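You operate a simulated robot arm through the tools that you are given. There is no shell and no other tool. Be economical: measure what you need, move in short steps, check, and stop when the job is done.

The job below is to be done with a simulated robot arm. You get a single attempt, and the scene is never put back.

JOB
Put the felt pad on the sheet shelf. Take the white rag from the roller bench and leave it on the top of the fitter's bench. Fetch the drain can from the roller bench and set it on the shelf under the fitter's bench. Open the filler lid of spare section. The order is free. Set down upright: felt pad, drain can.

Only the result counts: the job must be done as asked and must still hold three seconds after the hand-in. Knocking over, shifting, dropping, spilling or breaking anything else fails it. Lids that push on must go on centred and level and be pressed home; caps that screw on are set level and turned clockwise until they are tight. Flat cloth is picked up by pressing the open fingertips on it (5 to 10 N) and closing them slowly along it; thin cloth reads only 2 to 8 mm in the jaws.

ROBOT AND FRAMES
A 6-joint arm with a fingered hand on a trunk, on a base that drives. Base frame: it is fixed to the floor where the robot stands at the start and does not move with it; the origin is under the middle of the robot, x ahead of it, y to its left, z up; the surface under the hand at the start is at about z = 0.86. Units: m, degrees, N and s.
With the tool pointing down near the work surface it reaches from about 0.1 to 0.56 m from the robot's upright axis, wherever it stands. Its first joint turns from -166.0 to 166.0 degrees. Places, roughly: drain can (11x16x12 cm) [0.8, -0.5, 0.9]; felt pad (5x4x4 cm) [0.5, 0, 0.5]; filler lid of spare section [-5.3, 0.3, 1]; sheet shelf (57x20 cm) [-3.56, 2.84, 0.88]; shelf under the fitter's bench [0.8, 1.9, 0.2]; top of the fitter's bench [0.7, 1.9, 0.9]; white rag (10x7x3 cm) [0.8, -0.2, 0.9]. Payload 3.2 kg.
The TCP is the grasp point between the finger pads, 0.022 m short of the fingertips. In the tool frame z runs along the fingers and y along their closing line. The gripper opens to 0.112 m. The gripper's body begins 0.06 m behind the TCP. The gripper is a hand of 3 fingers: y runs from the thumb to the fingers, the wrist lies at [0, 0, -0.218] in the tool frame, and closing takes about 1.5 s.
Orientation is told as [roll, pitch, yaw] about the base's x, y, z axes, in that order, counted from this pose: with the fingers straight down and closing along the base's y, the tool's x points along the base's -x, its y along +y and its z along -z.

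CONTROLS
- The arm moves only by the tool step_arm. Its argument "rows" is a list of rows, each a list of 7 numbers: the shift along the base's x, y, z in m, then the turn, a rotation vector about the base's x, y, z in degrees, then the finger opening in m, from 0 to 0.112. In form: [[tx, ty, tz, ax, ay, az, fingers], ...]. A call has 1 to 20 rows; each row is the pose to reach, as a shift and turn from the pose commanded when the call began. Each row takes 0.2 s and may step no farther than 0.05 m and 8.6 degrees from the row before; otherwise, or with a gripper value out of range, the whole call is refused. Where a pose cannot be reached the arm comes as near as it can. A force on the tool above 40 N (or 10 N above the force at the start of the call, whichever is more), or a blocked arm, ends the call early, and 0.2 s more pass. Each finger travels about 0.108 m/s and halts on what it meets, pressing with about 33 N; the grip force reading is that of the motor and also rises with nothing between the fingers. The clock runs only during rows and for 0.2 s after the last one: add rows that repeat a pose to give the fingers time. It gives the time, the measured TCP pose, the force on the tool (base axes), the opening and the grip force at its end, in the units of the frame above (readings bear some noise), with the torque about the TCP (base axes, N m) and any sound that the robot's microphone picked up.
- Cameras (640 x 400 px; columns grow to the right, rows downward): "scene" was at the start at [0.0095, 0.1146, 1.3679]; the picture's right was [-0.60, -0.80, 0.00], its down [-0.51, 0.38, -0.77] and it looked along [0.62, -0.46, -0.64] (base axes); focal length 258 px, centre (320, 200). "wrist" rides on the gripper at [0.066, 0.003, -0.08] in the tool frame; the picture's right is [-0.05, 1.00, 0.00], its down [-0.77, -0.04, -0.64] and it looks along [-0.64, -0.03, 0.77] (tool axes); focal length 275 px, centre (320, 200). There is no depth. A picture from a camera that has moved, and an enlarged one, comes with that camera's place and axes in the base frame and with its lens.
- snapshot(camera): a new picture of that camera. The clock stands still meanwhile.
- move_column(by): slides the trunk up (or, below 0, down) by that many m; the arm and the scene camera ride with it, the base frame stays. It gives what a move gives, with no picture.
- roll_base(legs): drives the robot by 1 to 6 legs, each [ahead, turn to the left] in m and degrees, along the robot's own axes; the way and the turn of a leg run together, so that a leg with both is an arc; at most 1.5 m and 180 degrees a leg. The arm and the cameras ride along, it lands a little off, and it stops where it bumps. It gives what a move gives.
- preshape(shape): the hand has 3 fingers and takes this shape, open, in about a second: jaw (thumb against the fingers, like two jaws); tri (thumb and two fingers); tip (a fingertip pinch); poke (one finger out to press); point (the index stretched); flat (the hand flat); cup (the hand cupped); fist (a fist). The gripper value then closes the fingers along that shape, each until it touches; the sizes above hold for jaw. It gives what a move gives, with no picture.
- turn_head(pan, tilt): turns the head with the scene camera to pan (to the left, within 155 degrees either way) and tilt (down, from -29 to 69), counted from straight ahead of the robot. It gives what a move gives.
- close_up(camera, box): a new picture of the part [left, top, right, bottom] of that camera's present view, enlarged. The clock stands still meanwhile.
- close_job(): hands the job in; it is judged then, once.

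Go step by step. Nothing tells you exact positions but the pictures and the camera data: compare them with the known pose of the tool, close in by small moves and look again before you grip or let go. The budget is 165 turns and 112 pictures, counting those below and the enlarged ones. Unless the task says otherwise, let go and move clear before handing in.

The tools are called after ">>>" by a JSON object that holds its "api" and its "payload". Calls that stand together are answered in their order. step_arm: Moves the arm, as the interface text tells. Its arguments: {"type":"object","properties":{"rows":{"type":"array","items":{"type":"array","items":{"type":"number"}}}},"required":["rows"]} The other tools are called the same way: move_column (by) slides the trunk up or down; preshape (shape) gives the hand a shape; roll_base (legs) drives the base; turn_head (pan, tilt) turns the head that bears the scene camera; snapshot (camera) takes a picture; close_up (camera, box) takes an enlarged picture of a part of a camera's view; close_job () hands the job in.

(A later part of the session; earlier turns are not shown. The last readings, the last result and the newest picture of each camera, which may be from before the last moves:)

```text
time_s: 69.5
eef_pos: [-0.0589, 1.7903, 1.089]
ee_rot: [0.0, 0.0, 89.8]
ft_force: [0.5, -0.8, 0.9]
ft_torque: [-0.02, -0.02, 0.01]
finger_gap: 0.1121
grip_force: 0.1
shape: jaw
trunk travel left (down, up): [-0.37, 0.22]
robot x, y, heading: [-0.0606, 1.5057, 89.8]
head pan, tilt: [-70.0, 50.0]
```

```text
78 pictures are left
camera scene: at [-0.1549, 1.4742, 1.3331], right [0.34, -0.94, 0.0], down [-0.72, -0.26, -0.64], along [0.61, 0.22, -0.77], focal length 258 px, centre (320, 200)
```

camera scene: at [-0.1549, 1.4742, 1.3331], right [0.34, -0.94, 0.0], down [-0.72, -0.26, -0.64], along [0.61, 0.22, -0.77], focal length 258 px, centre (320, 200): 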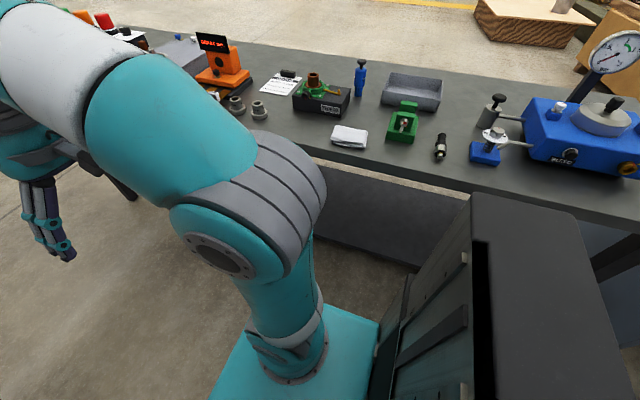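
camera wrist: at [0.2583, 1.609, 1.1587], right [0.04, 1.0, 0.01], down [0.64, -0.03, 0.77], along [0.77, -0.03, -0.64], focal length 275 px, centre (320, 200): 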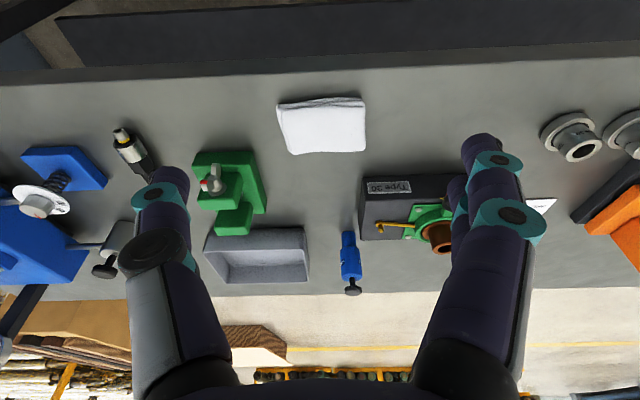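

The shelf under the fitter's bench is empty here. I'll reverse to the roller bench and face the drain can.

>>> {"api": "roll_base", "payload": {"legs": [[-1.0, 0], [-0.9, 0], [0, -90]]}}

>>> {"api": "move_column", "payload": {"by": 0.12}}

>>> {"api": "turn_head", "payload": {"pan": -5, "tilt": 45}}

>>> {"api": "snapshot", "payload": {"camera": "scene"}}

>>> {"api": "snapshot", "payload": {"camera": "wrist"}}

```text
time_s: 82.6
eef_pos: [0.1998, -0.3518, 1.0898]
ee_rot: [0.0, 0.2, -1.6]
ft_force: [-0.8, -0.7, -0.1]
ft_torque: [0.01, -0.02, 0.0]
finger_gap: 0.1118
grip_force: 0.1
shape: jaw
trunk travel left (down, up): [-0.37, 0.22]
robot x, y, heading: [-0.0816, -0.3387, -1.4]
head pan, tilt: [-70.0, 50.0]
```

```text
time_s: 84.1
eef_pos: [0.1998, -0.3517, 1.2099]
ee_rot: [0.0, 0.1, -1.7]
ft_force: [-0.7, -0.5, 0.0]
ft_torque: [0.0, -0.04, -0.04]
finger_gap: 0.1121
grip_force: 0.1
shape: jaw
trunk travel left (down, up): [-0.49, 0.1]
robot x, y, heading: [-0.0817, -0.3435, -1.6]
head pan, tilt: [-70.0, 50.0]
```

```text
time_s: 85.5
eef_pos: [0.1985, -0.3507, 1.2095]
ee_rot: [0.0, 0.1, -1.6]
ft_force: [1.0, -0.1, -0.4]
ft_torque: [0.01, -0.03, 0.04]
finger_gap: 0.1117
grip_force: 0.1
shape: jaw
trunk travel left (down, up): [-0.49, 0.1]
robot x, y, heading: [-0.0853, -0.3383, -2.1]
head pan, tilt: [-5.0, 45.0]
```

```text
77 pictures are left
camera scene: at [-0.0567, -0.1813, 1.4599], right [-0.12, -0.99, 0.0], down [-0.7, 0.08, -0.71], along [0.7, -0.08, -0.71], focal length 258 px, centre (320, 200)
```

scene: 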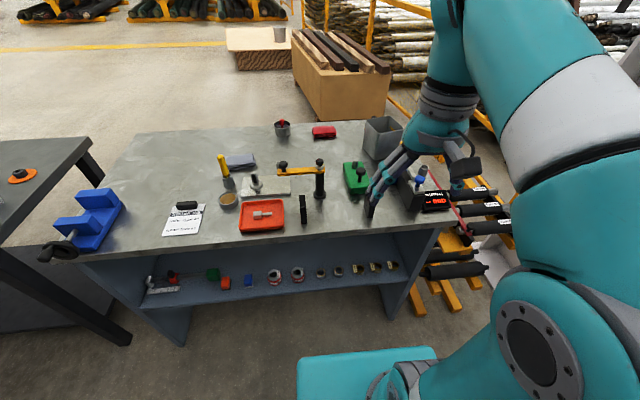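

```text
76 pictures are left
camera wrist: at [0.1334, -0.3451, 1.2906], right [0.08, 1.0, 0.0], down [0.77, -0.06, 0.64], along [0.63, -0.05, -0.77], focal length 275 px, centre (320, 200)
```

wrist: 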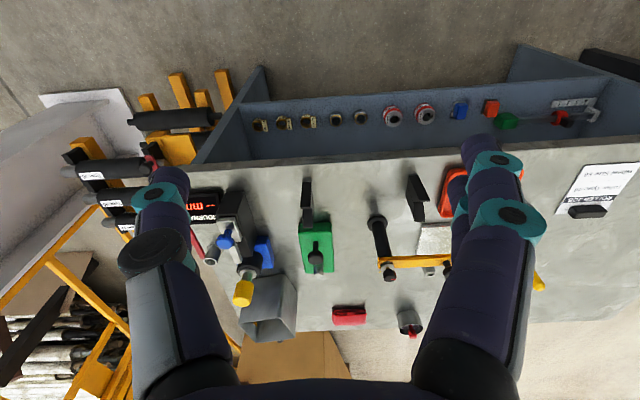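

>>> {"api": "roll_base", "payload": {"legs": [[0.2, 0]]}}

>>> {"api": "snapshot", "payload": {"camera": "wrist"}}

>>> {"api": "close_up", "payload": {"camera": "scene", "box": [300, 90, 480, 240]}}

```text
time_s: 87.1
eef_pos: [0.4047, -0.357, 1.2083]
ee_rot: [0.0, 0.1, -1.8]
ft_force: [0.9, -0.1, -0.5]
ft_torque: [0.01, 0.01, 0.02]
finger_gap: 0.112
grip_force: 0.1
shape: jaw
trunk travel left (down, up): [-0.49, 0.1]
robot x, y, heading: [0.1201, -0.3449, -1.9]
head pan, tilt: [-5.0, 45.0]
```

```text
75 pictures are left
camera wrist: at [0.3392, -0.3519, 1.2905], right [0.08, 1.0, 0.0], down [0.77, -0.06, 0.63], along [0.63, -0.05, -0.77], focal length 275 px, centre (320, 200)
```

wrist: 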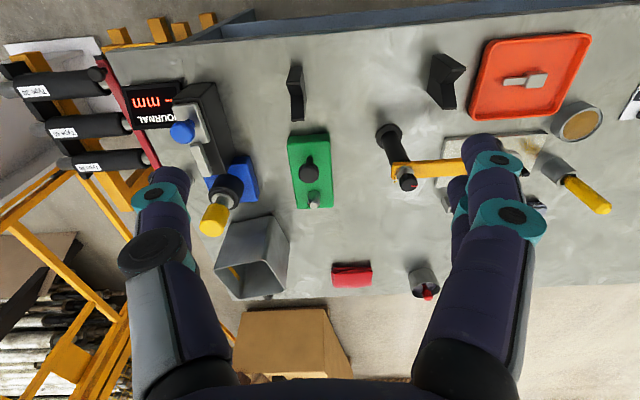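

```text
2.67 times, centred on (390, 165) of scene
camera zoom: at [0.1496, -0.1876, 1.4599], right [-0.12, -0.99, 0.0], down [-0.7, 0.08, -0.71], along [0.7, -0.08, -0.71], focal length 688 px, centre (133, 293)
```

zoom: 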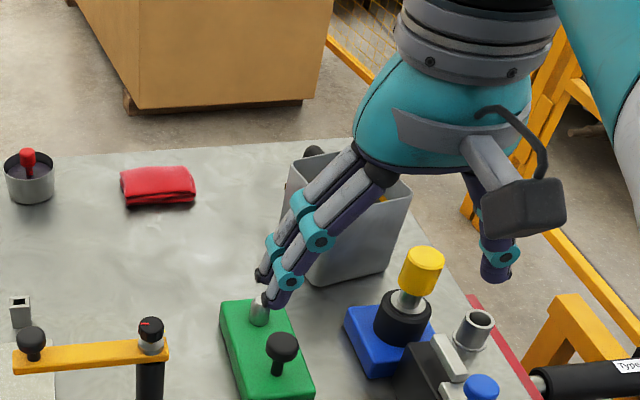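

>>> {"api": "close_up", "payload": {"camera": "wrist", "box": [190, 170, 350, 320]}}

```text
2.67 times, centred on (270, 245) of wrist
camera zoom: at [0.3392, -0.3519, 1.2905], right [0.08, 1.0, 0.0], down [0.77, -0.06, 0.63], along [0.63, -0.05, -0.77], focal length 734 px, centre (453, 80)
```

zoom: 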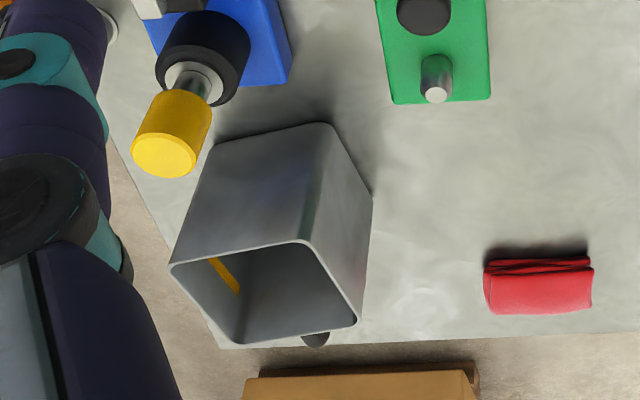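

The drain can is a square open box with its rim centred near (0.784, -0.521) at z≈0.98, yawed about 10°, with a handle on its far side. I'll grip its left wall near (0.764, -0.473), with the tool tilted in the plane of that wall.

>>> {"api": "step_arm", "payload": {"rows": [[0.03, -0.02, 0, 0, 0, 4, 0.09], [0.06, -0.04, 0, 0, 0, 8, 0.07], [0.095, -0.063, 0, 0, 0, 11.5, 0.07]]}}

>>> {"api": "step_arm", "payload": {"rows": [[0.03, -0.006, 0, 0.84, -4.9, 0, 0.07], [0.06, -0.012, -0.01, 1.68, -9.8, 0, 0.07], [0.09, -0.018, -0.02, 2.52, -14.7, 0, 0.07], [0.12, -0.024, -0.04, 3.36, -19.7, 0, 0.07], [0.15, -0.03, -0.06, 4.2, -24.6, 0, 0.07], [0.18, -0.036, -0.08, 5.04, -29.5, 0, 0.07], [0.21, -0.042, -0.1, 5.9, -34.5, 0, 0.07], [0.24, -0.048, -0.11, 5.9, -34.5, 0, 0.07], [0.264, -0.053, -0.12, 5.9, -34.5, 0, 0.07], [0.264, -0.053, -0.12, 5.9, -34.5, 0, 0.07]]}}

>>> {"api": "snapshot", "payload": {"camera": "wrist"}}

>>> {"api": "close_up", "payload": {"camera": "scene", "box": [300, 60, 500, 210]}}

```text
time_s: 87.9
eef_pos: [0.4976, -0.4188, 1.2027]
ee_rot: [0.1, 0.0, 9.7]
ft_force: [-0.1, -0.8, 0.0]
ft_torque: [0.04, 0.01, -0.02]
finger_gap: 0.0702
grip_force: 0.1
shape: jaw
out of reach, approached as far as the arm can: row 3
trunk travel left (down, up): [-0.49, 0.1]
robot x, y, heading: [0.1209, -0.3458, -2.0]
head pan, tilt: [-5.0, 45.0]
```

```text
time_s: 90.1
eef_pos: [0.7607, -0.4708, 1.0815]
ee_rot: [0.0, -34.9, 9.8]
ft_force: [0.2, 0.0, 0.5]
ft_torque: [-0.02, 0.0, 0.01]
finger_gap: 0.0704
grip_force: 0.1
shape: jaw
trunk travel left (down, up): [-0.49, 0.1]
robot x, y, heading: [0.1186, -0.3454, -1.9]
head pan, tilt: [-5.0, 45.0]
```

```text
72 pictures are left
camera wrist: at [0.6607, -0.4844, 1.1106], right [-0.13, 0.99, 0.03], down [0.27, 0.01, 0.96], along [0.95, 0.13, -0.27], focal length 275 px, centre (320, 200)
```

wrist: 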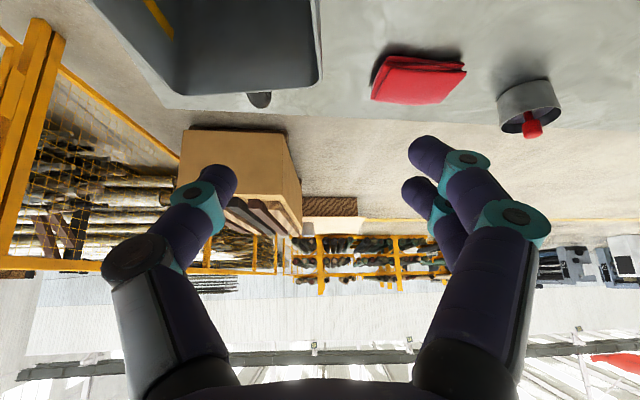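

```text
2.67 times, centred on (400, 135) of scene
camera zoom: at [0.1489, -0.1876, 1.4599], right [-0.12, -0.99, 0.0], down [-0.7, 0.08, -0.71], along [0.7, -0.08, -0.71], focal length 688 px, centre (107, 373)
```

zoom: 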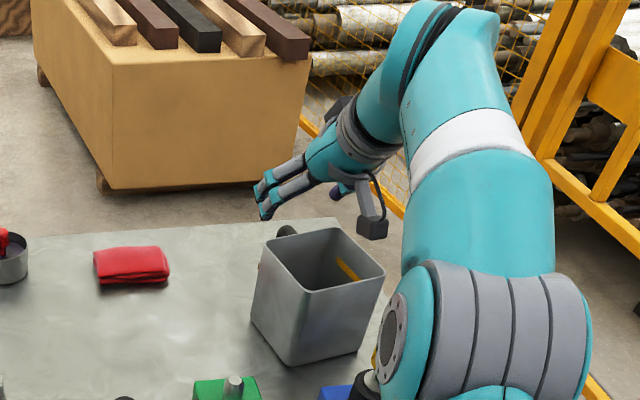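

The wrist view confirms the wall line near y≈-0.468, so the fingers are centred over it. I'll lower them over the wall.

>>> {"api": "step_arm", "payload": {"rows": [[0.002, 0.001, -0.03, 0, 0, 0, 0.07], [0.004, 0.001, -0.06, 0, 0, 0, 0.07], [0.004, 0.001, -0.09, 0, 0, 0, 0.07], [0.004, 0.001, -0.112, 0, 0, 0, 0.07], [0.004, 0.001, -0.122, 0, 0, 0, 0.07], [0.004, 0.001, -0.122, 0, 0, 0, 0.07]]}}

>>> {"api": "snapshot", "payload": {"camera": "wrist"}}

>>> {"api": "close_up", "payload": {"camera": "scene", "box": [320, 100, 480, 220]}}

```text
time_s: 91.0
eef_pos: [0.7672, -0.4712, 0.9985]
ee_rot: [-1.4, -36.6, 11.0]
ft_force: [0.4, 2.4, 20.0]
ft_torque: [-0.84, -0.31, 0.09]
finger_gap: 0.0697
grip_force: 0.1
shape: jaw
trunk travel left (down, up): [-0.49, 0.1]
robot x, y, heading: [0.1192, -0.3406, -1.6]
head pan, tilt: [-5.0, 45.0]
stopped in row 4: the force on the tool passed its limit at 52 N (the readings are from after the stop); the commanded pose is now the measured one
```

```text
70 pictures are left
camera wrist: at [0.6672, -0.4852, 1.0237], right [-0.14, 0.99, 0.01], down [0.24, 0.03, 0.97], along [0.96, 0.14, -0.24], focal length 275 px, centre (320, 200)
```

wrist: 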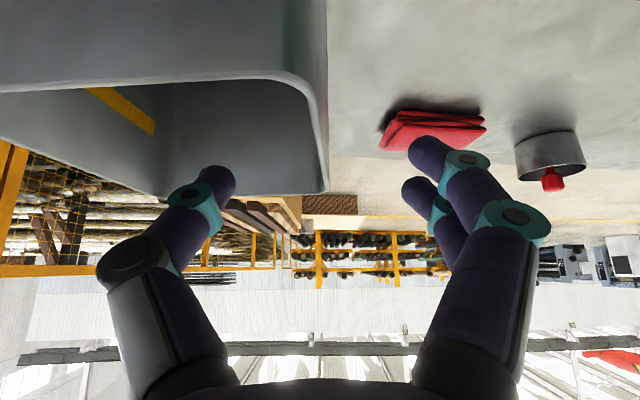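

```text
3.33 times, centred on (400, 160) of scene
camera zoom: at [0.1468, -0.1874, 1.4603], right [-0.12, -0.99, 0.0], down [-0.7, 0.08, -0.71], along [0.7, -0.08, -0.71], focal length 860 px, centre (53, 333)
```

zoom: 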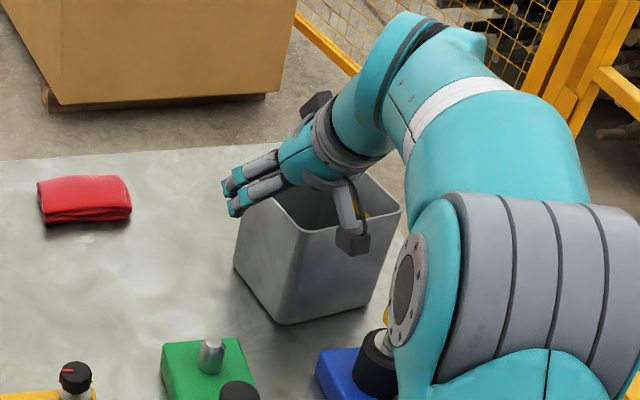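

The thumb hit something inside the can at about rim height; the torque puts the contact near y≈-0.513. I'll lift and look into the can.

>>> {"api": "step_arm", "payload": {"rows": [[0, 0, 0.03, 0, 0, 0, 0.07], [-0.02, 0, 0.07, 0, 5, 0, 0.07], [-0.05, -0.01, 0.11, 0, 10, 0, 0.07], [-0.08, -0.02, 0.14, 0, 15, 0, 0.07], [-0.11, -0.03, 0.16, 0, 20, 0, 0.07], [-0.13, -0.04, 0.18, 0, 25, 0, 0.07], [-0.13, -0.05, 0.19, 0, 25, 0, 0.07], [-0.13, -0.05, 0.19, 0, 25, 0, 0.07]]}}

>>> {"api": "snapshot", "payload": {"camera": "wrist"}}

>>> {"api": "close_up", "payload": {"camera": "scene", "box": [340, 100, 460, 210]}}

```text
refused: row 3 steps farther than a row can; nothing moved
```

```text
68 pictures are left
camera wrist: at [0.6672, -0.4852, 1.0237], right [-0.14, 0.99, 0.01], down [0.24, 0.03, 0.97], along [0.96, 0.14, -0.24], focal length 275 px, centre (320, 200)
```

wrist: 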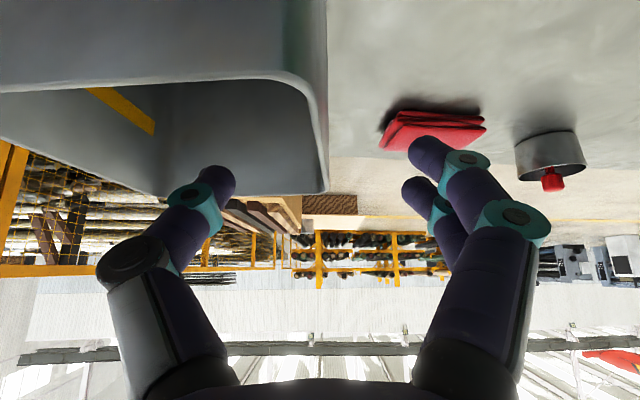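

```text
3.64 times, centred on (400, 155) of scene
camera zoom: at [0.1468, -0.1874, 1.4603], right [-0.12, -0.99, 0.0], down [-0.7, 0.08, -0.71], along [0.7, -0.08, -0.71], focal length 938 px, centre (29, 364)
```

zoom: 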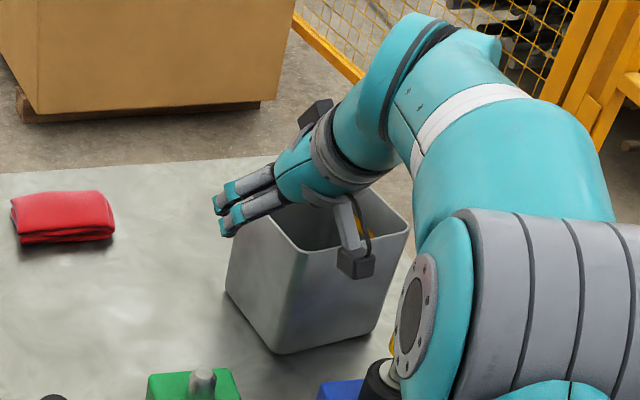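

The can itself hasn't shifted. I'll lift 4 cm, narrow the opening so the thumb stays close to the wall, and try gently once more.

>>> {"api": "step_arm", "payload": {"rows": [[0, 0, 0.02, 0, 0, 0, 0.07], [0, 0, 0.04, 0, 0, 0, 0.05], [-0.003, 0.002, 0.04, 0.5, 1.7, -1.2, 0.036], [-0.005, 0.002, 0.04, 0.5, 1.7, -1.2, 0.03], [-0.005, 0.002, 0.04, 0.5, 1.7, -1.2, 0.03]]}}

>>> {"api": "snapshot", "payload": {"camera": "wrist"}}

```text
time_s: 92.2
eef_pos: [0.7628, -0.4702, 1.0333]
ee_rot: [0.0, -34.5, 8.7]
ft_force: [0.6, -0.2, -0.3]
ft_torque: [0.0, -0.01, -0.03]
finger_gap: 0.0305
grip_force: 0.2
shape: jaw
trunk travel left (down, up): [-0.49, 0.1]
robot x, y, heading: [0.1199, -0.345, -1.6]
head pan, tilt: [-5.0, 45.0]
```

```text
66 pictures are left
camera wrist: at [0.6633, -0.4816, 1.0624], right [-0.11, 0.99, 0.03], down [0.28, 0.01, 0.96], along [0.95, 0.12, -0.28], focal length 275 px, centre (320, 200)
```

wrist: 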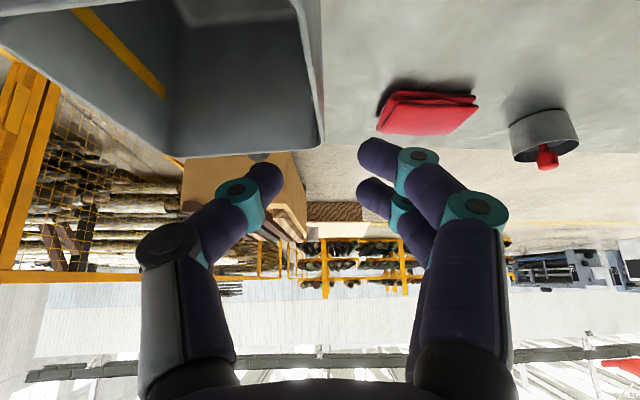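

>>> {"api": "step_arm", "payload": {"rows": [[0, 0, -0.02, 0, 0, 0, 0.032], [0, 0, -0.035, 0, 0, 0, 0.032], [0, 0, -0.045, 0, 0, 0, 0.032], [0, 0, -0.053, 0, 0, 0, 0.032], [0, 0, -0.06, 0, 0, 0, 0.032], [0, 0, -0.067, 0, 0, 0, 0.032], [0, 0, -0.067, 0, 0, 0, 0.032]]}}

>>> {"api": "snapshot", "payload": {"camera": "wrist"}}

```text
time_s: 93.1
eef_pos: [0.7649, -0.4715, 1.0004]
ee_rot: [-1.1, -35.9, 9.6]
ft_force: [0.9, -0.9, 14.5]
ft_torque: [-0.34, -0.21, 0.03]
finger_gap: 0.0325
grip_force: 0.1
shape: jaw
trunk travel left (down, up): [-0.49, 0.1]
robot x, y, heading: [0.1242, -0.3458, -2.3]
head pan, tilt: [-5.0, 45.0]
stopped in row 4: the force on the tool passed its limit at 46 N (the readings are from after the stop); the commanded pose is now the measured one
```

```text
65 pictures are left
camera wrist: at [0.6644, -0.4825, 1.0262], right [-0.12, 0.99, 0.01], down [0.25, 0.02, 0.97], along [0.96, 0.12, -0.25], focal length 275 px, centre (320, 200)
```

wrist: 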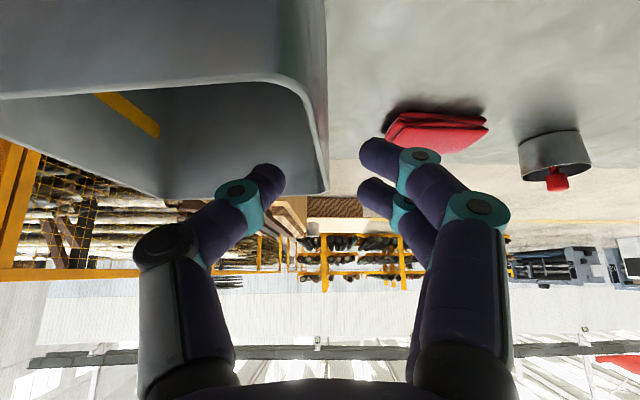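

The thumb again stops at rim height, so the can's mouth can't be entered. I'll straddle the whole body instead (about 10.5 cm against the 11.2 cm opening), and first I'll back up to measure the can precisely.

>>> {"api": "step_arm", "payload": {"rows": [[0, 0, 0.03, 0, 0, 0, 0.04], [-0.02, -0.005, 0.06, -1, 5, 0, 0.06], [-0.05, -0.012, 0.09, -2, 10, 0, 0.08], [-0.08, -0.02, 0.11, -3, 15, 0, 0.1], [-0.11, -0.03, 0.13, -4, 20, 0, 0.112], [-0.13, -0.04, 0.14, -4, 23, 0, 0.112], [-0.13, -0.04, 0.14, -4, 23, 0, 0.112]]}}

>>> {"api": "snapshot", "payload": {"camera": "wrist"}}

```text
time_s: 94.7
eef_pos: [0.6346, -0.5091, 1.1351]
ee_rot: [-1.1, -12.2, 9.5]
ft_force: [-0.3, 0.3, 1.2]
ft_torque: [0.0, -0.03, -0.01]
finger_gap: 0.1118
grip_force: 0.1
shape: jaw
trunk travel left (down, up): [-0.49, 0.1]
robot x, y, heading: [0.1231, -0.3447, -1.8]
head pan, tilt: [-5.0, 45.0]
```

```text
64 pictures are left
camera wrist: at [0.5532, -0.5174, 1.2001], right [-0.12, 0.99, -0.01], down [0.61, 0.08, 0.79], along [0.78, 0.09, -0.62], focal length 275 px, centre (320, 200)
```

wrist: 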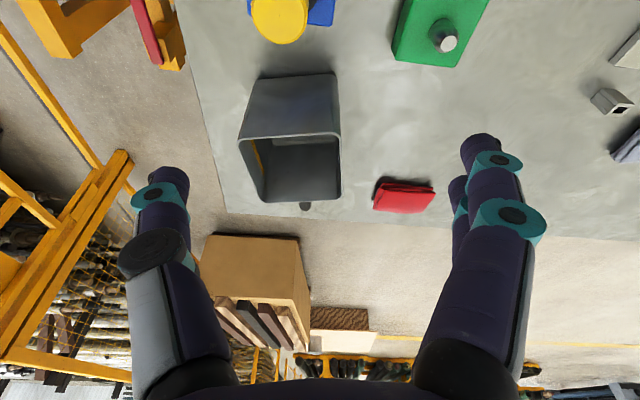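

>>> {"api": "close_up", "payload": {"camera": "wrist", "box": [210, 50, 370, 220]}}

```text
2.35 times, centred on (290, 135) of wrist
camera zoom: at [0.5532, -0.5174, 1.2001], right [-0.12, 0.99, -0.01], down [0.61, 0.08, 0.79], along [0.78, 0.09, -0.62], focal length 648 px, centre (391, 353)
```

zoom: 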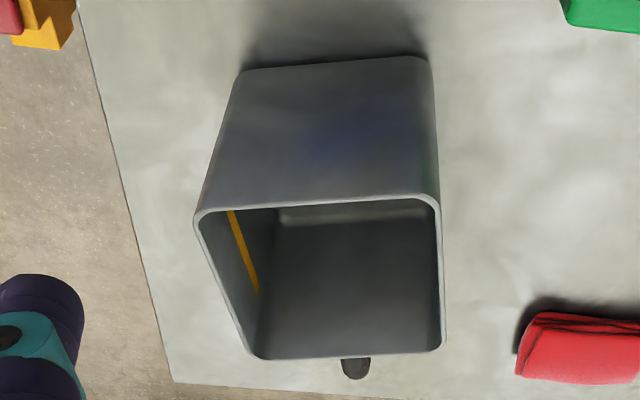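

The body measures about 0.107–0.109 m, which just fits the 0.112 m opening. I'll hover over the centre (0.772, -0.523) at 11° yaw and check the alignment precisely.

>>> {"api": "step_arm", "payload": {"rows": [[0.03, -0.003, 0, 1.2, -5, 0.4, 0.112], [0.06, -0.006, 0, 2.4, -10, 0.8, 0.112], [0.09, -0.009, -0.01, 3.6, -15, 1.2, 0.112], [0.12, -0.012, -0.03, 4.8, -20, 1.5, 0.112], [0.137, -0.0135, -0.06, 5.4, -22.4, 1.5, 0.112], [0.137, -0.0135, -0.085, 5.4, -22.4, 1.5, 0.112], [0.137, -0.0135, -0.085, 5.4, -22.4, 1.5, 0.112]]}}

>>> {"api": "snapshot", "payload": {"camera": "wrist"}}

```text
time_s: 96.3
eef_pos: [0.7723, -0.5243, 1.0502]
ee_rot: [0.5, -35.3, 10.3]
ft_force: [-0.4, 0.4, 0.2]
ft_torque: [-0.01, 0.0, -0.03]
finger_gap: 0.1118
grip_force: 0.1
shape: jaw
out of reach, approached as far as the arm can: row 1, 2, 3, 4
trunk travel left (down, up): [-0.49, 0.1]
robot x, y, heading: [0.1243, -0.3484, -1.9]
head pan, tilt: [-5.0, 45.0]
```

```text
62 pictures are left
camera wrist: at [0.6726, -0.5384, 1.0785], right [-0.15, 0.99, 0.03], down [0.27, 0.01, 0.96], along [0.95, 0.15, -0.26], focal length 275 px, centre (320, 200)
```

wrist: 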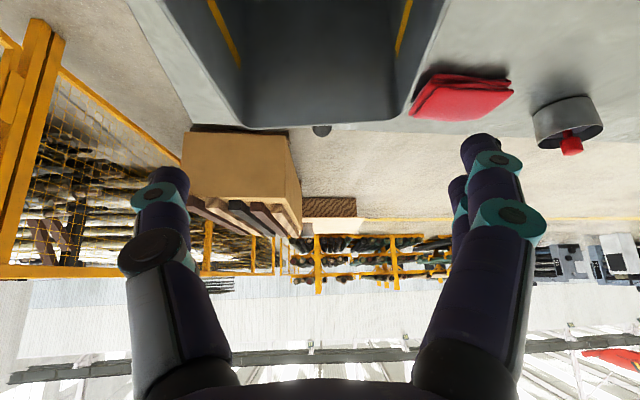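

The can is centred between the fingers, with a slight yaw mismatch of about 2°. I'll correct it and lower gently, watching the forces.

>>> {"api": "step_arm", "payload": {"rows": [[0, 0.0005, -0.01, -0.5, 0, 1.8, 0.112], [0, 0.0005, -0.025, -0.5, 0, 1.8, 0.112], [0, 0.0005, -0.04, -0.5, 0, 1.8, 0.112], [0, 0.0005, -0.048, -0.5, 0, 1.8, 0.112], [0, 0.0005, -0.054, -0.5, 0, 1.8, 0.112], [0, 0.0005, -0.06, -0.5, 0, 1.8, 0.112], [0, 0.0005, -0.066, -0.5, 0, 1.8, 0.112], [0, 0.0005, -0.066, -0.5, 0, 1.8, 0.112]]}}

>>> {"api": "snapshot", "payload": {"camera": "wrist"}}

```text
time_s: 98.1
eef_pos: [0.7724, -0.5231, 0.9852]
ee_rot: [-0.1, -35.2, 12.5]
ft_force: [0.5, 0.1, 3.4]
ft_torque: [-0.01, -0.01, -0.03]
finger_gap: 0.1119
grip_force: 0.1
shape: jaw
trunk travel left (down, up): [-0.49, 0.1]
robot x, y, heading: [0.1198, -0.3432, -1.6]
head pan, tilt: [-5.0, 45.0]
```

```text
61 pictures are left
camera wrist: at [0.6735, -0.5413, 1.0135], right [-0.18, 0.98, 0.03], down [0.27, 0.02, 0.96], along [0.95, 0.18, -0.27], focal length 275 px, centre (320, 200)
```

wrist: 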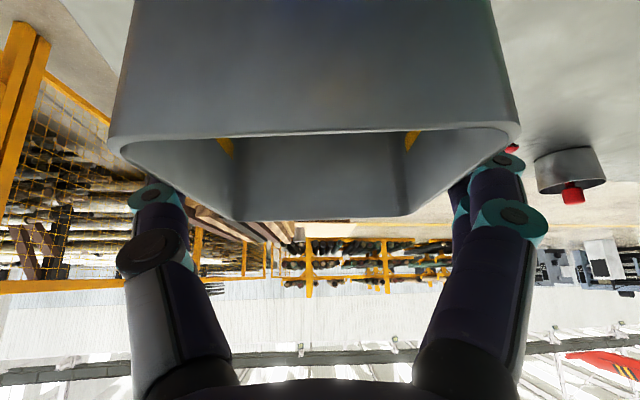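

The fingertips have slipped past the rim on both sides. I'll go on down a little more.

>>> {"api": "step_arm", "payload": {"rows": [[0, 0, -0.006, 0, 0, 0, 0.112], [0, 0, -0.012, 0, 0, 0, 0.112], [0, 0, -0.018, 0, 0, 0, 0.112], [0, 0, -0.024, 0, 0, 0, 0.112], [0, 0, -0.028, 0, 0, 0, 0.112], [0, 0, -0.028, 0, 0, 0, 0.112]]}}

```text
time_s: 99.1
eef_pos: [0.7729, -0.5232, 0.9702]
ee_rot: [-1.0, -36.0, 13.0]
ft_force: [-3.8, 1.1, 18.9]
ft_torque: [-0.26, 0.14, -0.12]
finger_gap: 0.1119
grip_force: 0.1
shape: jaw
trunk travel left (down, up): [-0.49, 0.1]
robot x, y, heading: [0.1257, -0.3457, -1.8]
head pan, tilt: [-5.0, 45.0]
stopped in row 4: the force on the tool passed its limit at 43 N (the readings are from after the stop); the commanded pose is now the measured one
```

It stopped at z≈0.97 with the tips 2.8 cm below the rim, which is deep enough. I'll ease up 2 mm and close.

>>> {"api": "step_arm", "payload": {"rows": [[0, 0, 0.002, 0.5, 0.4, 0, 0.112], [0, 0, 0.002, 0.9, 0.8, 0, 0.1], [0, 0, 0.002, 0.9, 0.8, 0, 0.07], [0, 0, 0.002, 0.9, 0.8, 0, 0.03], [0, 0, 0.002, 0.9, 0.8, 0, 0], [0, 0, 0.002, 0.9, 0.8, 0, 0], [0, 0, 0.002, 0.9, 0.8, 0, 0]]}}

>>> {"api": "snapshot", "payload": {"camera": "wrist"}}

>>> {"api": "close_up", "payload": {"camera": "scene", "box": [320, 90, 480, 210]}}

```text
time_s: 100.7
eef_pos: [0.7735, -0.5235, 0.9691]
ee_rot: [0.7, -35.2, 12.1]
ft_force: [1.9, 0.3, 20.3]
ft_torque: [-0.67, 0.06, 0.1]
finger_gap: 0.0975
grip_force: 33.3
shape: jaw
trunk travel left (down, up): [-0.49, 0.1]
robot x, y, heading: [0.1216, -0.3426, -1.6]
head pan, tilt: [-5.0, 45.0]
```

```text
60 pictures are left
camera wrist: at [0.6751, -0.5415, 0.9979], right [-0.18, 0.98, 0.04], down [0.27, 0.01, 0.96], along [0.95, 0.18, -0.27], focal length 275 px, centre (320, 200)
```

wrist: 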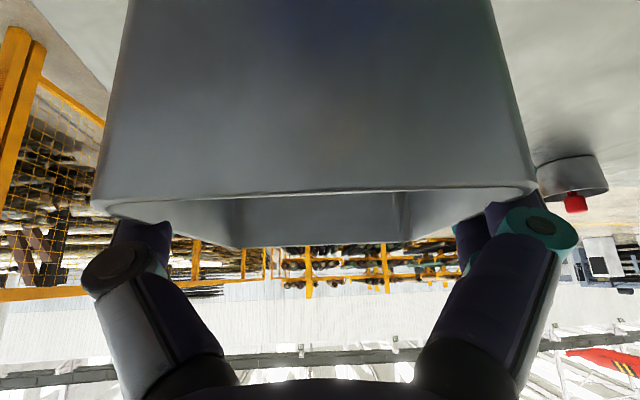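

```text
3.33 times, centred on (400, 150) of scene
camera zoom: at [0.1468, -0.1867, 1.46], right [-0.12, -0.99, 0.0], down [-0.7, 0.08, -0.71], along [0.7, -0.08, -0.71], focal length 860 px, centre (53, 367)
```

zoom: 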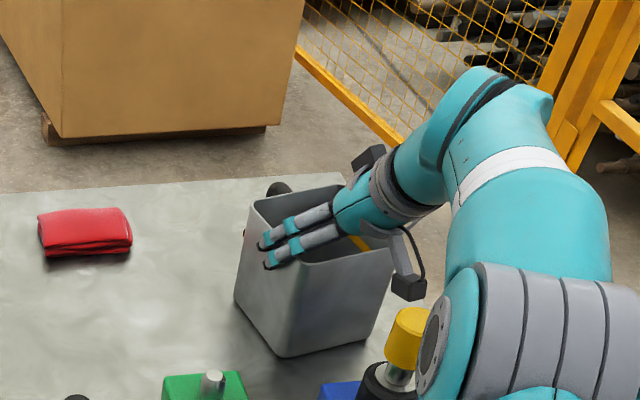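

The hand closed on the body at 97.5 mm. I'll do a small lift test.

>>> {"api": "step_arm", "payload": {"rows": [[0, 0, 0.005, 0, 0, 0, 0], [0, 0, 0.012, 0, 0, 0, 0], [0, 0, 0.02, 0, 0, 0, 0], [0, 0, 0.03, 0, 0, 0, 0], [0, 0, 0.04, 0, 0, 0, 0], [0, 0, 0.04, 0, 0, 0, 0]]}}

>>> {"api": "close_up", "payload": {"camera": "scene", "box": [320, 90, 480, 210]}}

```text
time_s: 102.1
eef_pos: [0.7743, -0.5234, 1.0076]
ee_rot: [0.8, -35.0, 12.0]
ft_force: [-0.6, 0.9, -1.9]
ft_torque: [0.01, 0.03, 0.02]
finger_gap: 0.0973
grip_force: 33.4
shape: jaw
trunk travel left (down, up): [-0.49, 0.1]
robot x, y, heading: [0.1176, -0.3468, -1.9]
head pan, tilt: [-5.0, 45.0]
```

```text
3.33 times, centred on (400, 150) of scene
camera zoom: at [0.1492, -0.1877, 1.4599], right [-0.12, -0.99, 0.0], down [-0.7, 0.08, -0.71], along [0.7, -0.08, -0.71], focal length 860 px, centre (53, 367)
```

zoom: 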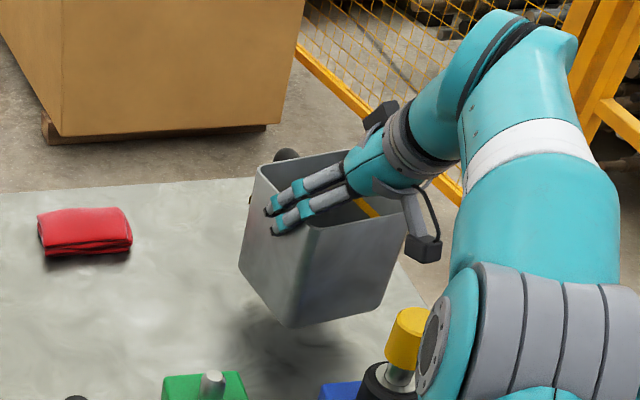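

The can hangs level. I'll raise it with the column, then lift a bit more and pull it back clear of the tools.

>>> {"api": "move_column", "payload": {"by": 0.1}}

>>> {"api": "step_arm", "payload": {"rows": [[0, 0.01, 0.025, 0, 0, 0, 0], [0, 0.02, 0.05, 0, 0, 0, 0], [-0.01, 0.03, 0.075, 0, 0, 0, 0], [-0.025, 0.04, 0.1, 0, 0, 0, 0], [-0.05, 0.05, 0.12, 0, 0, 0, 0], [-0.08, 0.06, 0.13, 0, 0, 0, 0], [-0.11, 0.07, 0.14, 0, 0, 0, 0], [-0.14, 0.08, 0.15, 0, 0, 0, 0], [-0.17, 0.09, 0.15, 0, 0, -3, 0], [-0.2, 0.1, 0.15, 0, 0, -6, 0], [-0.23, 0.11, 0.15, 0, 0, -9, 0], [-0.26, 0.12, 0.15, 0, 0, -12, 0], [-0.26, 0.12, 0.15, 0, 0, -12, 0]]}}

>>> {"api": "snapshot", "payload": {"camera": "scene"}}

```text
time_s: 103.4
eef_pos: [0.7759, -0.5237, 1.1075]
ee_rot: [0.8, -35.0, 12.0]
ft_force: [0.4, 0.0, -1.6]
ft_torque: [-0.01, 0.01, -0.01]
finger_gap: 0.097
grip_force: 33.4
shape: jaw
trunk travel left (down, up): [-0.59, 0.0]
robot x, y, heading: [0.1216, -0.3453, -1.9]
head pan, tilt: [-5.0, 45.0]
```

```text
time_s: 106.2
eef_pos: [0.5174, -0.4034, 1.256]
ee_rot: [0.8, -35.0, 0.0]
ft_force: [-0.3, 0.2, -1.8]
ft_torque: [-0.01, 0.03, -0.01]
finger_gap: 0.0973
grip_force: 32.3
shape: jaw
trunk travel left (down, up): [-0.59, 0.0]
robot x, y, heading: [0.1243, -0.3444, -1.7]
head pan, tilt: [-5.0, 45.0]
```

```text
57 pictures are left
camera scene: at [0.1495, -0.1877, 1.5599], right [-0.12, -0.99, 0.0], down [-0.7, 0.08, -0.71], along [0.7, -0.08, -0.71], focal length 258 px, centre (320, 200)
```

scene: 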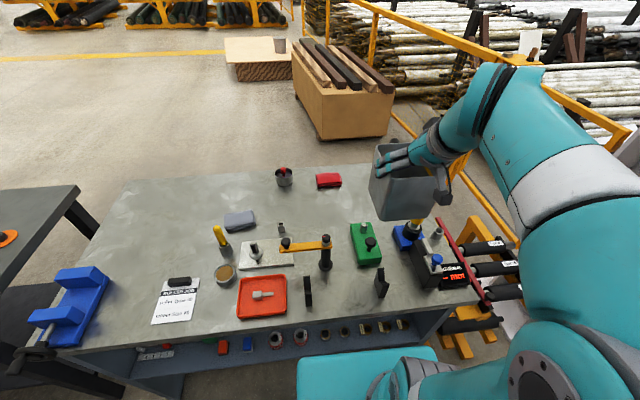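

The can is held level and light. I'll carry it to the fitter's bench, stopping well back from it and facing it near y≈2.0.

>>> {"api": "roll_base", "payload": {"legs": [[-0.2, 0], [0, 94.5], [1.2, 0], [1.1, 0], [0, -93]]}}

>>> {"api": "turn_head", "payload": {"pan": 10, "tilt": 45}}

>>> {"api": "snapshot", "payload": {"camera": "scene"}}

```text
time_s: 126.6
eef_pos: [0.2026, 1.8918, 1.2563]
ee_rot: [0.8, -35.0, 1.0]
ft_force: [-0.2, 0.0, -2.0]
ft_torque: [0.0, 0.0, 0.02]
finger_gap: 0.0974
grip_force: 33.1
shape: jaw
trunk travel left (down, up): [-0.59, 0.0]
robot x, y, heading: [-0.1904, 1.9462, -0.5]
head pan, tilt: [-5.0, 45.0]
```

```text
time_s: 127.4
eef_pos: [0.2014, 1.892, 1.257]
ee_rot: [0.7, -35.0, 1.2]
ft_force: [-0.4, 0.3, -1.9]
ft_torque: [0.0, 0.03, 0.0]
finger_gap: 0.097
grip_force: 33.0
shape: jaw
trunk travel left (down, up): [-0.59, 0.0]
robot x, y, heading: [-0.192, 1.9429, -0.5]
head pan, tilt: [10.0, 45.0]
```

```text
56 pictures are left
camera scene: at [-0.1699, 2.1218, 1.5599], right [0.16, -0.99, 0.0], down [-0.7, -0.12, -0.71], along [0.7, 0.12, -0.71], focal length 258 px, centre (320, 200)
```

scene: 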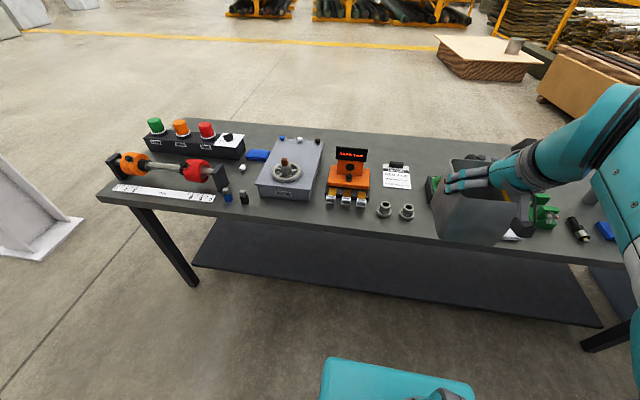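

The lower shelf is set back, with its front edge at about x≈0.55. The can is still in front of the bench top's edge (x≈0.40), so I'll lower the column fully and look.

>>> {"api": "move_column", "payload": {"by": -0.59}}

>>> {"api": "snapshot", "payload": {"camera": "scene"}}

```text
refused: -0.59 is not a number from -0.4 to 0.4
```

```text
55 pictures are left
camera scene: at [-0.1699, 2.1218, 1.5599], right [0.16, -0.99, 0.0], down [-0.7, -0.12, -0.71], along [0.7, 0.12, -0.71], focal length 258 px, centre (320, 200)
```

scene: 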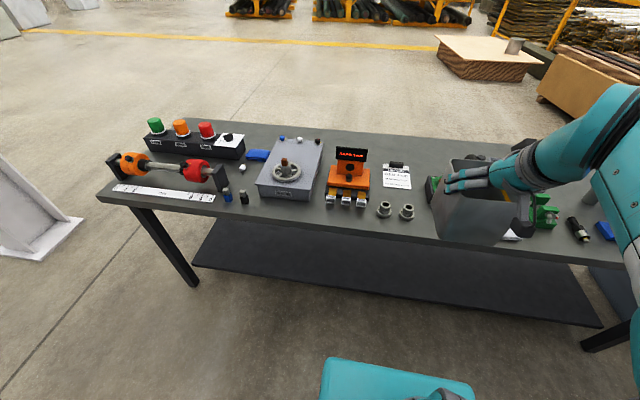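

>>> {"api": "move_column", "payload": {"by": -0.4}}

>>> {"api": "move_column", "payload": {"by": -0.19}}

>>> {"api": "turn_head", "payload": {"pan": -5, "tilt": 35}}

>>> {"api": "snapshot", "payload": {"camera": "scene"}}

>>> {"api": "snapshot", "payload": {"camera": "wrist"}}

```text
time_s: 131.2
eef_pos: [0.2027, 1.8913, 0.8564]
ee_rot: [0.8, -35.0, 1.3]
ft_force: [-0.1, 0.1, -1.9]
ft_torque: [-0.01, 0.02, -0.01]
finger_gap: 0.0969
grip_force: 33.4
shape: jaw
trunk travel left (down, up): [-0.19, 0.4]
robot x, y, heading: [-0.197, 1.9418, -0.3]
head pan, tilt: [10.0, 45.0]
```

```text
time_s: 133.3
eef_pos: [0.2027, 1.8916, 0.6673]
ee_rot: [0.9, -34.9, 1.2]
ft_force: [0.4, -0.3, -1.1]
ft_torque: [-0.02, 0.04, -0.02]
finger_gap: 0.0972
grip_force: 33.3
shape: jaw
trunk travel left (down, up): [0.0, 0.59]
robot x, y, heading: [-0.1884, 1.9459, -0.6]
head pan, tilt: [10.0, 45.0]
```

```text
time_s: 134.1
eef_pos: [0.2014, 1.8916, 0.6666]
ee_rot: [0.8, -35.0, 1.2]
ft_force: [0.3, -1.3, -3.4]
ft_torque: [0.01, 0.0, -0.01]
finger_gap: 0.0972
grip_force: 33.1
shape: jaw
trunk travel left (down, up): [0.0, 0.59]
robot x, y, heading: [-0.1953, 1.9402, -0.3]
head pan, tilt: [-5.0, 35.0]
```

```text
54 pictures are left
camera scene: at [-0.1626, 2.1001, 0.9848], right [-0.1, -1.0, 0.0], down [-0.57, 0.06, -0.82], along [0.82, -0.08, -0.57], focal length 258 px, centre (320, 200)
```

scene: 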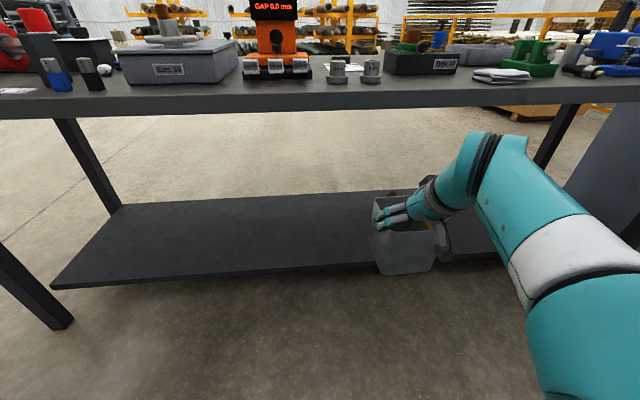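

```text
53 pictures are left
camera wrist: at [0.1017, 1.8925, 0.6957], right [0.01, 1.0, 0.04], down [0.27, -0.04, 0.96], along [0.96, 0.0, -0.27], focal length 275 px, centre (320, 200)
```

wrist: 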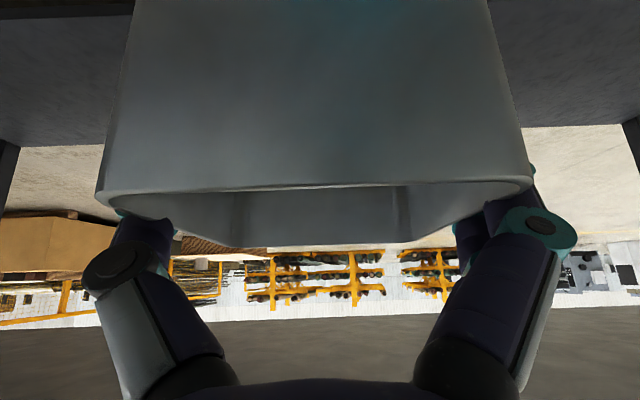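

By triangulation the shelf's front edge is at x≈0.51, z≈0.2. I'll lower the arm in front of the bench so the can bottom is about 10 cm above shelf level before driving in.

>>> {"api": "step_arm", "payload": {"rows": [[0, 0, -0.03, 0, 0, 0, 0], [0, 0, -0.07, 0, 0, 0, 0], [0, 0, -0.11, 0, 0, 0, 0], [0, 0, -0.15, 0, 0, 0, 0], [0, 0, -0.19, 0, 0, 0, 0], [0, 0, -0.23, 0, 0, 0, 0], [0, 0, -0.25, 0, 0, 0, 0], [0, 0, -0.25, 0, 0, 0, 0]]}}

>>> {"api": "snapshot", "payload": {"camera": "scene"}}

```text
time_s: 135.9
eef_pos: [0.2097, 1.8969, 0.4455]
ee_rot: [0.7, -34.7, 1.2]
ft_force: [0.4, -0.4, -2.1]
ft_torque: [0.0, 0.03, -0.02]
finger_gap: 0.0972
grip_force: 33.0
shape: jaw
out of reach, approached as far as the arm can: row 6, 7, 8
trunk travel left (down, up): [0.0, 0.59]
robot x, y, heading: [-0.1946, 1.9384, -0.4]
head pan, tilt: [-5.0, 35.0]
```

```text
52 pictures are left
camera scene: at [-0.1626, 2.1, 0.9848], right [-0.1, -1.0, 0.0], down [-0.57, 0.06, -0.82], along [0.82, -0.08, -0.57], focal length 258 px, centre (320, 200)
```

scene: 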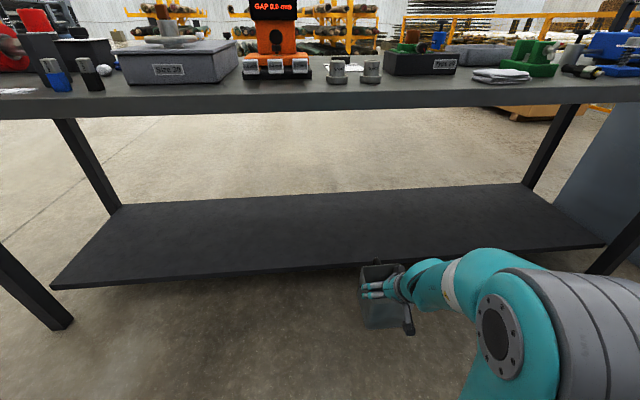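

>>> {"api": "step_arm", "payload": {"rows": [[0.03, 0, 0, 0, 0, 0, 0], [0.06, 0, 0, 0, 0, 0, 0], [0.09, 0, 0, 0, 0, 0, 0], [0.1, 0, -0.03, 0, 0, 0, 0], [0.1, 0, -0.06, 0, 0, 0, 0], [0.1, 0, -0.09, 0, 0, 0, 0], [0.1, 0, -0.09, 0, 0, 0, 0]]}}

>>> {"api": "snapshot", "payload": {"camera": "scene"}}

```text
time_s: 137.5
eef_pos: [0.3367, 1.8996, 0.3911]
ee_rot: [0.7, -34.7, 1.2]
ft_force: [-0.6, 0.1, -2.4]
ft_torque: [-0.01, 0.04, 0.0]
finger_gap: 0.097
grip_force: 33.0
shape: jaw
out of reach, approached as far as the arm can: row 5, 6, 7
trunk travel left (down, up): [0.0, 0.59]
robot x, y, heading: [-0.1964, 1.9429, -0.4]
head pan, tilt: [-5.0, 35.0]
```

```text
51 pictures are left
camera scene: at [-0.1625, 2.1, 0.9848], right [-0.1, -1.0, 0.0], down [-0.57, 0.06, -0.82], along [0.82, -0.08, -0.57], focal length 258 px, centre (320, 200)
```

scene: 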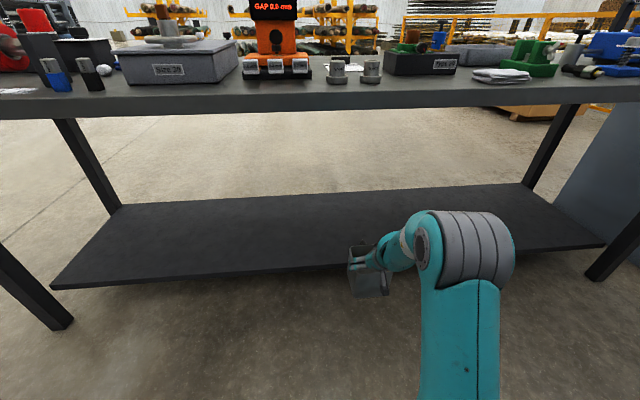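

Low positions become reachable farther out. I'll test extending more while lowering.

>>> {"api": "step_arm", "payload": {"rows": [[0.03, 0, 0, 0, 0, 0, 0], [0.06, 0, -0.01, 0, 0, 0, 0], [0.08, 0, -0.03, 0, 0, 0, 0], [0.08, 0, -0.05, 0, 0, 0, 0], [0.08, 0, -0.05, 0, 0, 0, 0]]}}

```text
time_s: 138.7
eef_pos: [0.4124, 1.9011, 0.3408]
ee_rot: [0.8, -34.9, 1.1]
ft_force: [-0.6, -1.0, -2.5]
ft_torque: [-0.01, 0.07, 0.03]
finger_gap: 0.0971
grip_force: 33.0
shape: jaw
trunk travel left (down, up): [0.0, 0.59]
robot x, y, heading: [-0.1924, 1.9428, -0.6]
head pan, tilt: [-5.0, 35.0]
```

That works: r≈0.60 at z≈0.34. I'll raise 5 cm for clearance, then drive 0.23 m forward under the bench.

>>> {"api": "step_arm", "payload": {"rows": [[0, 0, 0.03, 0, 0, 0, 0], [0, 0, 0.055, 0, 0, 0, 0], [0, 0, 0.055, 0, 0, 0, 0]]}}

>>> {"api": "roll_base", "payload": {"legs": [[0.12, 0]]}}

>>> {"api": "snapshot", "payload": {"camera": "scene"}}

>>> {"api": "snapshot", "payload": {"camera": "wrist"}}

```text
time_s: 139.5
eef_pos: [0.4125, 1.9007, 0.3951]
ee_rot: [0.8, -35.0, 1.2]
ft_force: [0.5, -0.1, -2.5]
ft_torque: [0.0, 0.02, 0.02]
finger_gap: 0.0968
grip_force: 32.9
shape: jaw
trunk travel left (down, up): [0.0, 0.59]
robot x, y, heading: [-0.1906, 1.9419, -0.5]
head pan, tilt: [-5.0, 35.0]
```

```text
time_s: 140.7
eef_pos: [0.5313, 1.9014, 0.3943]
ee_rot: [0.7, -35.0, 1.3]
ft_force: [-0.7, 0.4, -1.8]
ft_torque: [-0.03, 0.0, -0.02]
finger_gap: 0.0968
grip_force: 32.5
shape: jaw
trunk travel left (down, up): [0.0, 0.59]
robot x, y, heading: [-0.0757, 1.9414, -0.4]
head pan, tilt: [-5.0, 35.0]
```

```text
50 pictures are left
camera scene: at [-0.0434, 2.099, 0.9848], right [-0.1, -1.0, 0.0], down [-0.57, 0.05, -0.82], along [0.82, -0.08, -0.57], focal length 258 px, centre (320, 200)
```

scene: 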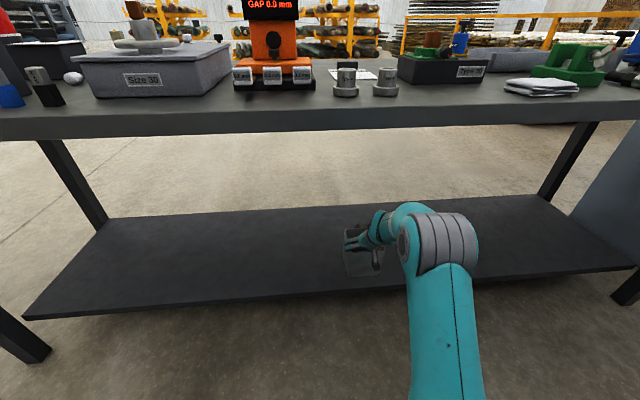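

```text
49 pictures are left
camera wrist: at [0.4315, 1.9009, 0.4231], right [0.01, 1.0, 0.04], down [0.27, -0.04, 0.96], along [0.96, 0.0, -0.27], focal length 275 px, centre (320, 200)
```

wrist: 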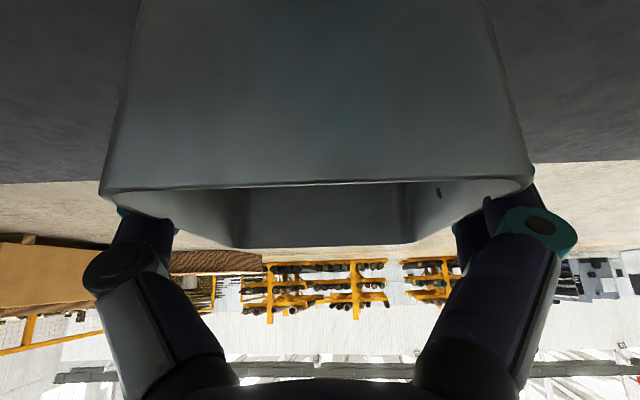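

>>> {"api": "roll_base", "payload": {"legs": [[0.12, 0]]}}

>>> {"api": "step_arm", "payload": {"rows": [[0, 0, -0.02, 0, 0, 0, 0], [0, 0, -0.04, 0, 0, 0, 0], [0, 0, -0.05, 0, 0, 0, 0], [0, 0, -0.056, 0, 0, 0, 0], [0, 0, -0.062, 0, 0, 0, 0], [0, 0, -0.062, 0, 0, 0, 0]]}}

>>> {"api": "snapshot", "payload": {"camera": "scene"}}

```text
time_s: 141.9
eef_pos: [0.6505, 1.8991, 0.394]
ee_rot: [0.7, -35.0, 1.4]
ft_force: [0.3, 0.1, -2.8]
ft_torque: [-0.02, 0.04, -0.02]
finger_gap: 0.0973
grip_force: 32.7
shape: jaw
trunk travel left (down, up): [0.0, 0.59]
robot x, y, heading: [0.0454, 1.9417, -0.5]
head pan, tilt: [-5.0, 35.0]
```

```text
time_s: 143.3
eef_pos: [0.6512, 1.8998, 0.3324]
ee_rot: [0.8, -35.0, 1.4]
ft_force: [-0.9, -0.3, -1.7]
ft_torque: [0.0, 0.02, -0.02]
finger_gap: 0.0968
grip_force: 33.2
shape: jaw
trunk travel left (down, up): [0.0, 0.59]
robot x, y, heading: [0.0462, 1.9371, -0.2]
head pan, tilt: [-5.0, 35.0]
```

```text
48 pictures are left
camera scene: at [0.0755, 2.098, 0.9848], right [-0.09, -1.0, 0.0], down [-0.57, 0.05, -0.82], along [0.82, -0.08, -0.57], focal length 258 px, centre (320, 200)
```

scene: 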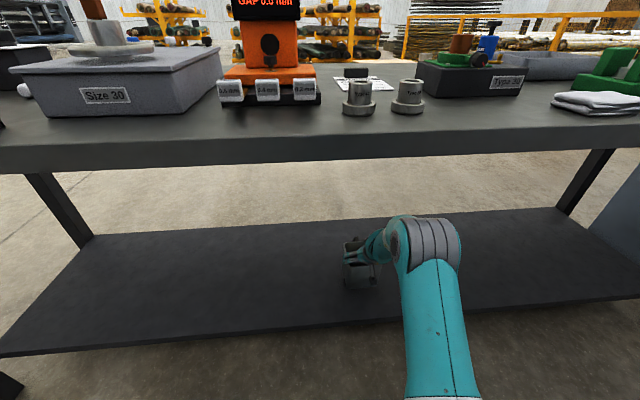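

>>> {"api": "step_arm", "payload": {"rows": [[0, 0, -0.003, 0, 0, 0, 0], [0, 0, -0.006, 0, 0, 0, 0], [0, 0, -0.009, 0, 0, 0, 0], [0, 0, -0.012, 0, 0, 0, 0], [0, 0, -0.012, 0, 0, 0, 0]]}}

>>> {"api": "close_up", "payload": {"camera": "scene", "box": [310, 200, 430, 320]}}

```text
time_s: 144.6
eef_pos: [0.6504, 1.9008, 0.3211]
ee_rot: [0.8, -35.0, 1.3]
ft_force: [0.3, -0.2, -1.7]
ft_torque: [0.01, 0.03, 0.04]
finger_gap: 0.097
grip_force: 33.3
shape: jaw
trunk travel left (down, up): [0.0, 0.59]
robot x, y, heading: [0.0442, 1.94, -0.5]
head pan, tilt: [-5.0, 35.0]
```

```text
3.33 times, centred on (370, 260) of scene
camera zoom: at [0.0755, 2.098, 0.9848], right [-0.09, -1.0, 0.0], down [-0.57, 0.05, -0.82], along [0.82, -0.08, -0.57], focal length 860 px, centre (153, 0)
```

zoom: 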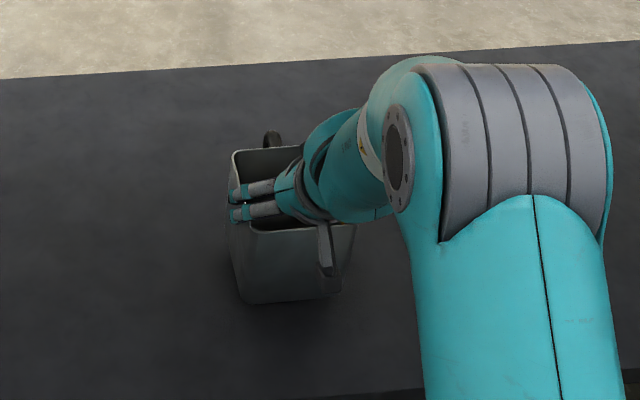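

>>> {"api": "step_arm", "payload": {"rows": [[0, 0, -0.003, 0, 0, 0, 0], [0, 0, -0.006, 0, 0, 0, 0], [0, 0, -0.009, 0, 0, 0, 0], [0, 0, -0.012, 0, 0, 0, 0], [0, 0, -0.015, 0, 0, 0, 0], [0, 0, -0.015, 0, 0, 0, 0]]}}

```text
time_s: 145.9
eef_pos: [0.6506, 1.8952, 0.3058]
ee_rot: [-0.4, -33.7, 1.4]
ft_force: [0.2, -0.5, -1.6]
ft_torque: [-0.02, 0.05, 0.0]
finger_gap: 0.0969
grip_force: 32.9
shape: jaw
out of reach, approached as far as the arm can: row 4, 5, 6
trunk travel left (down, up): [0.0, 0.59]
robot x, y, heading: [0.043, 1.936, -0.2]
head pan, tilt: [-5.0, 35.0]
```

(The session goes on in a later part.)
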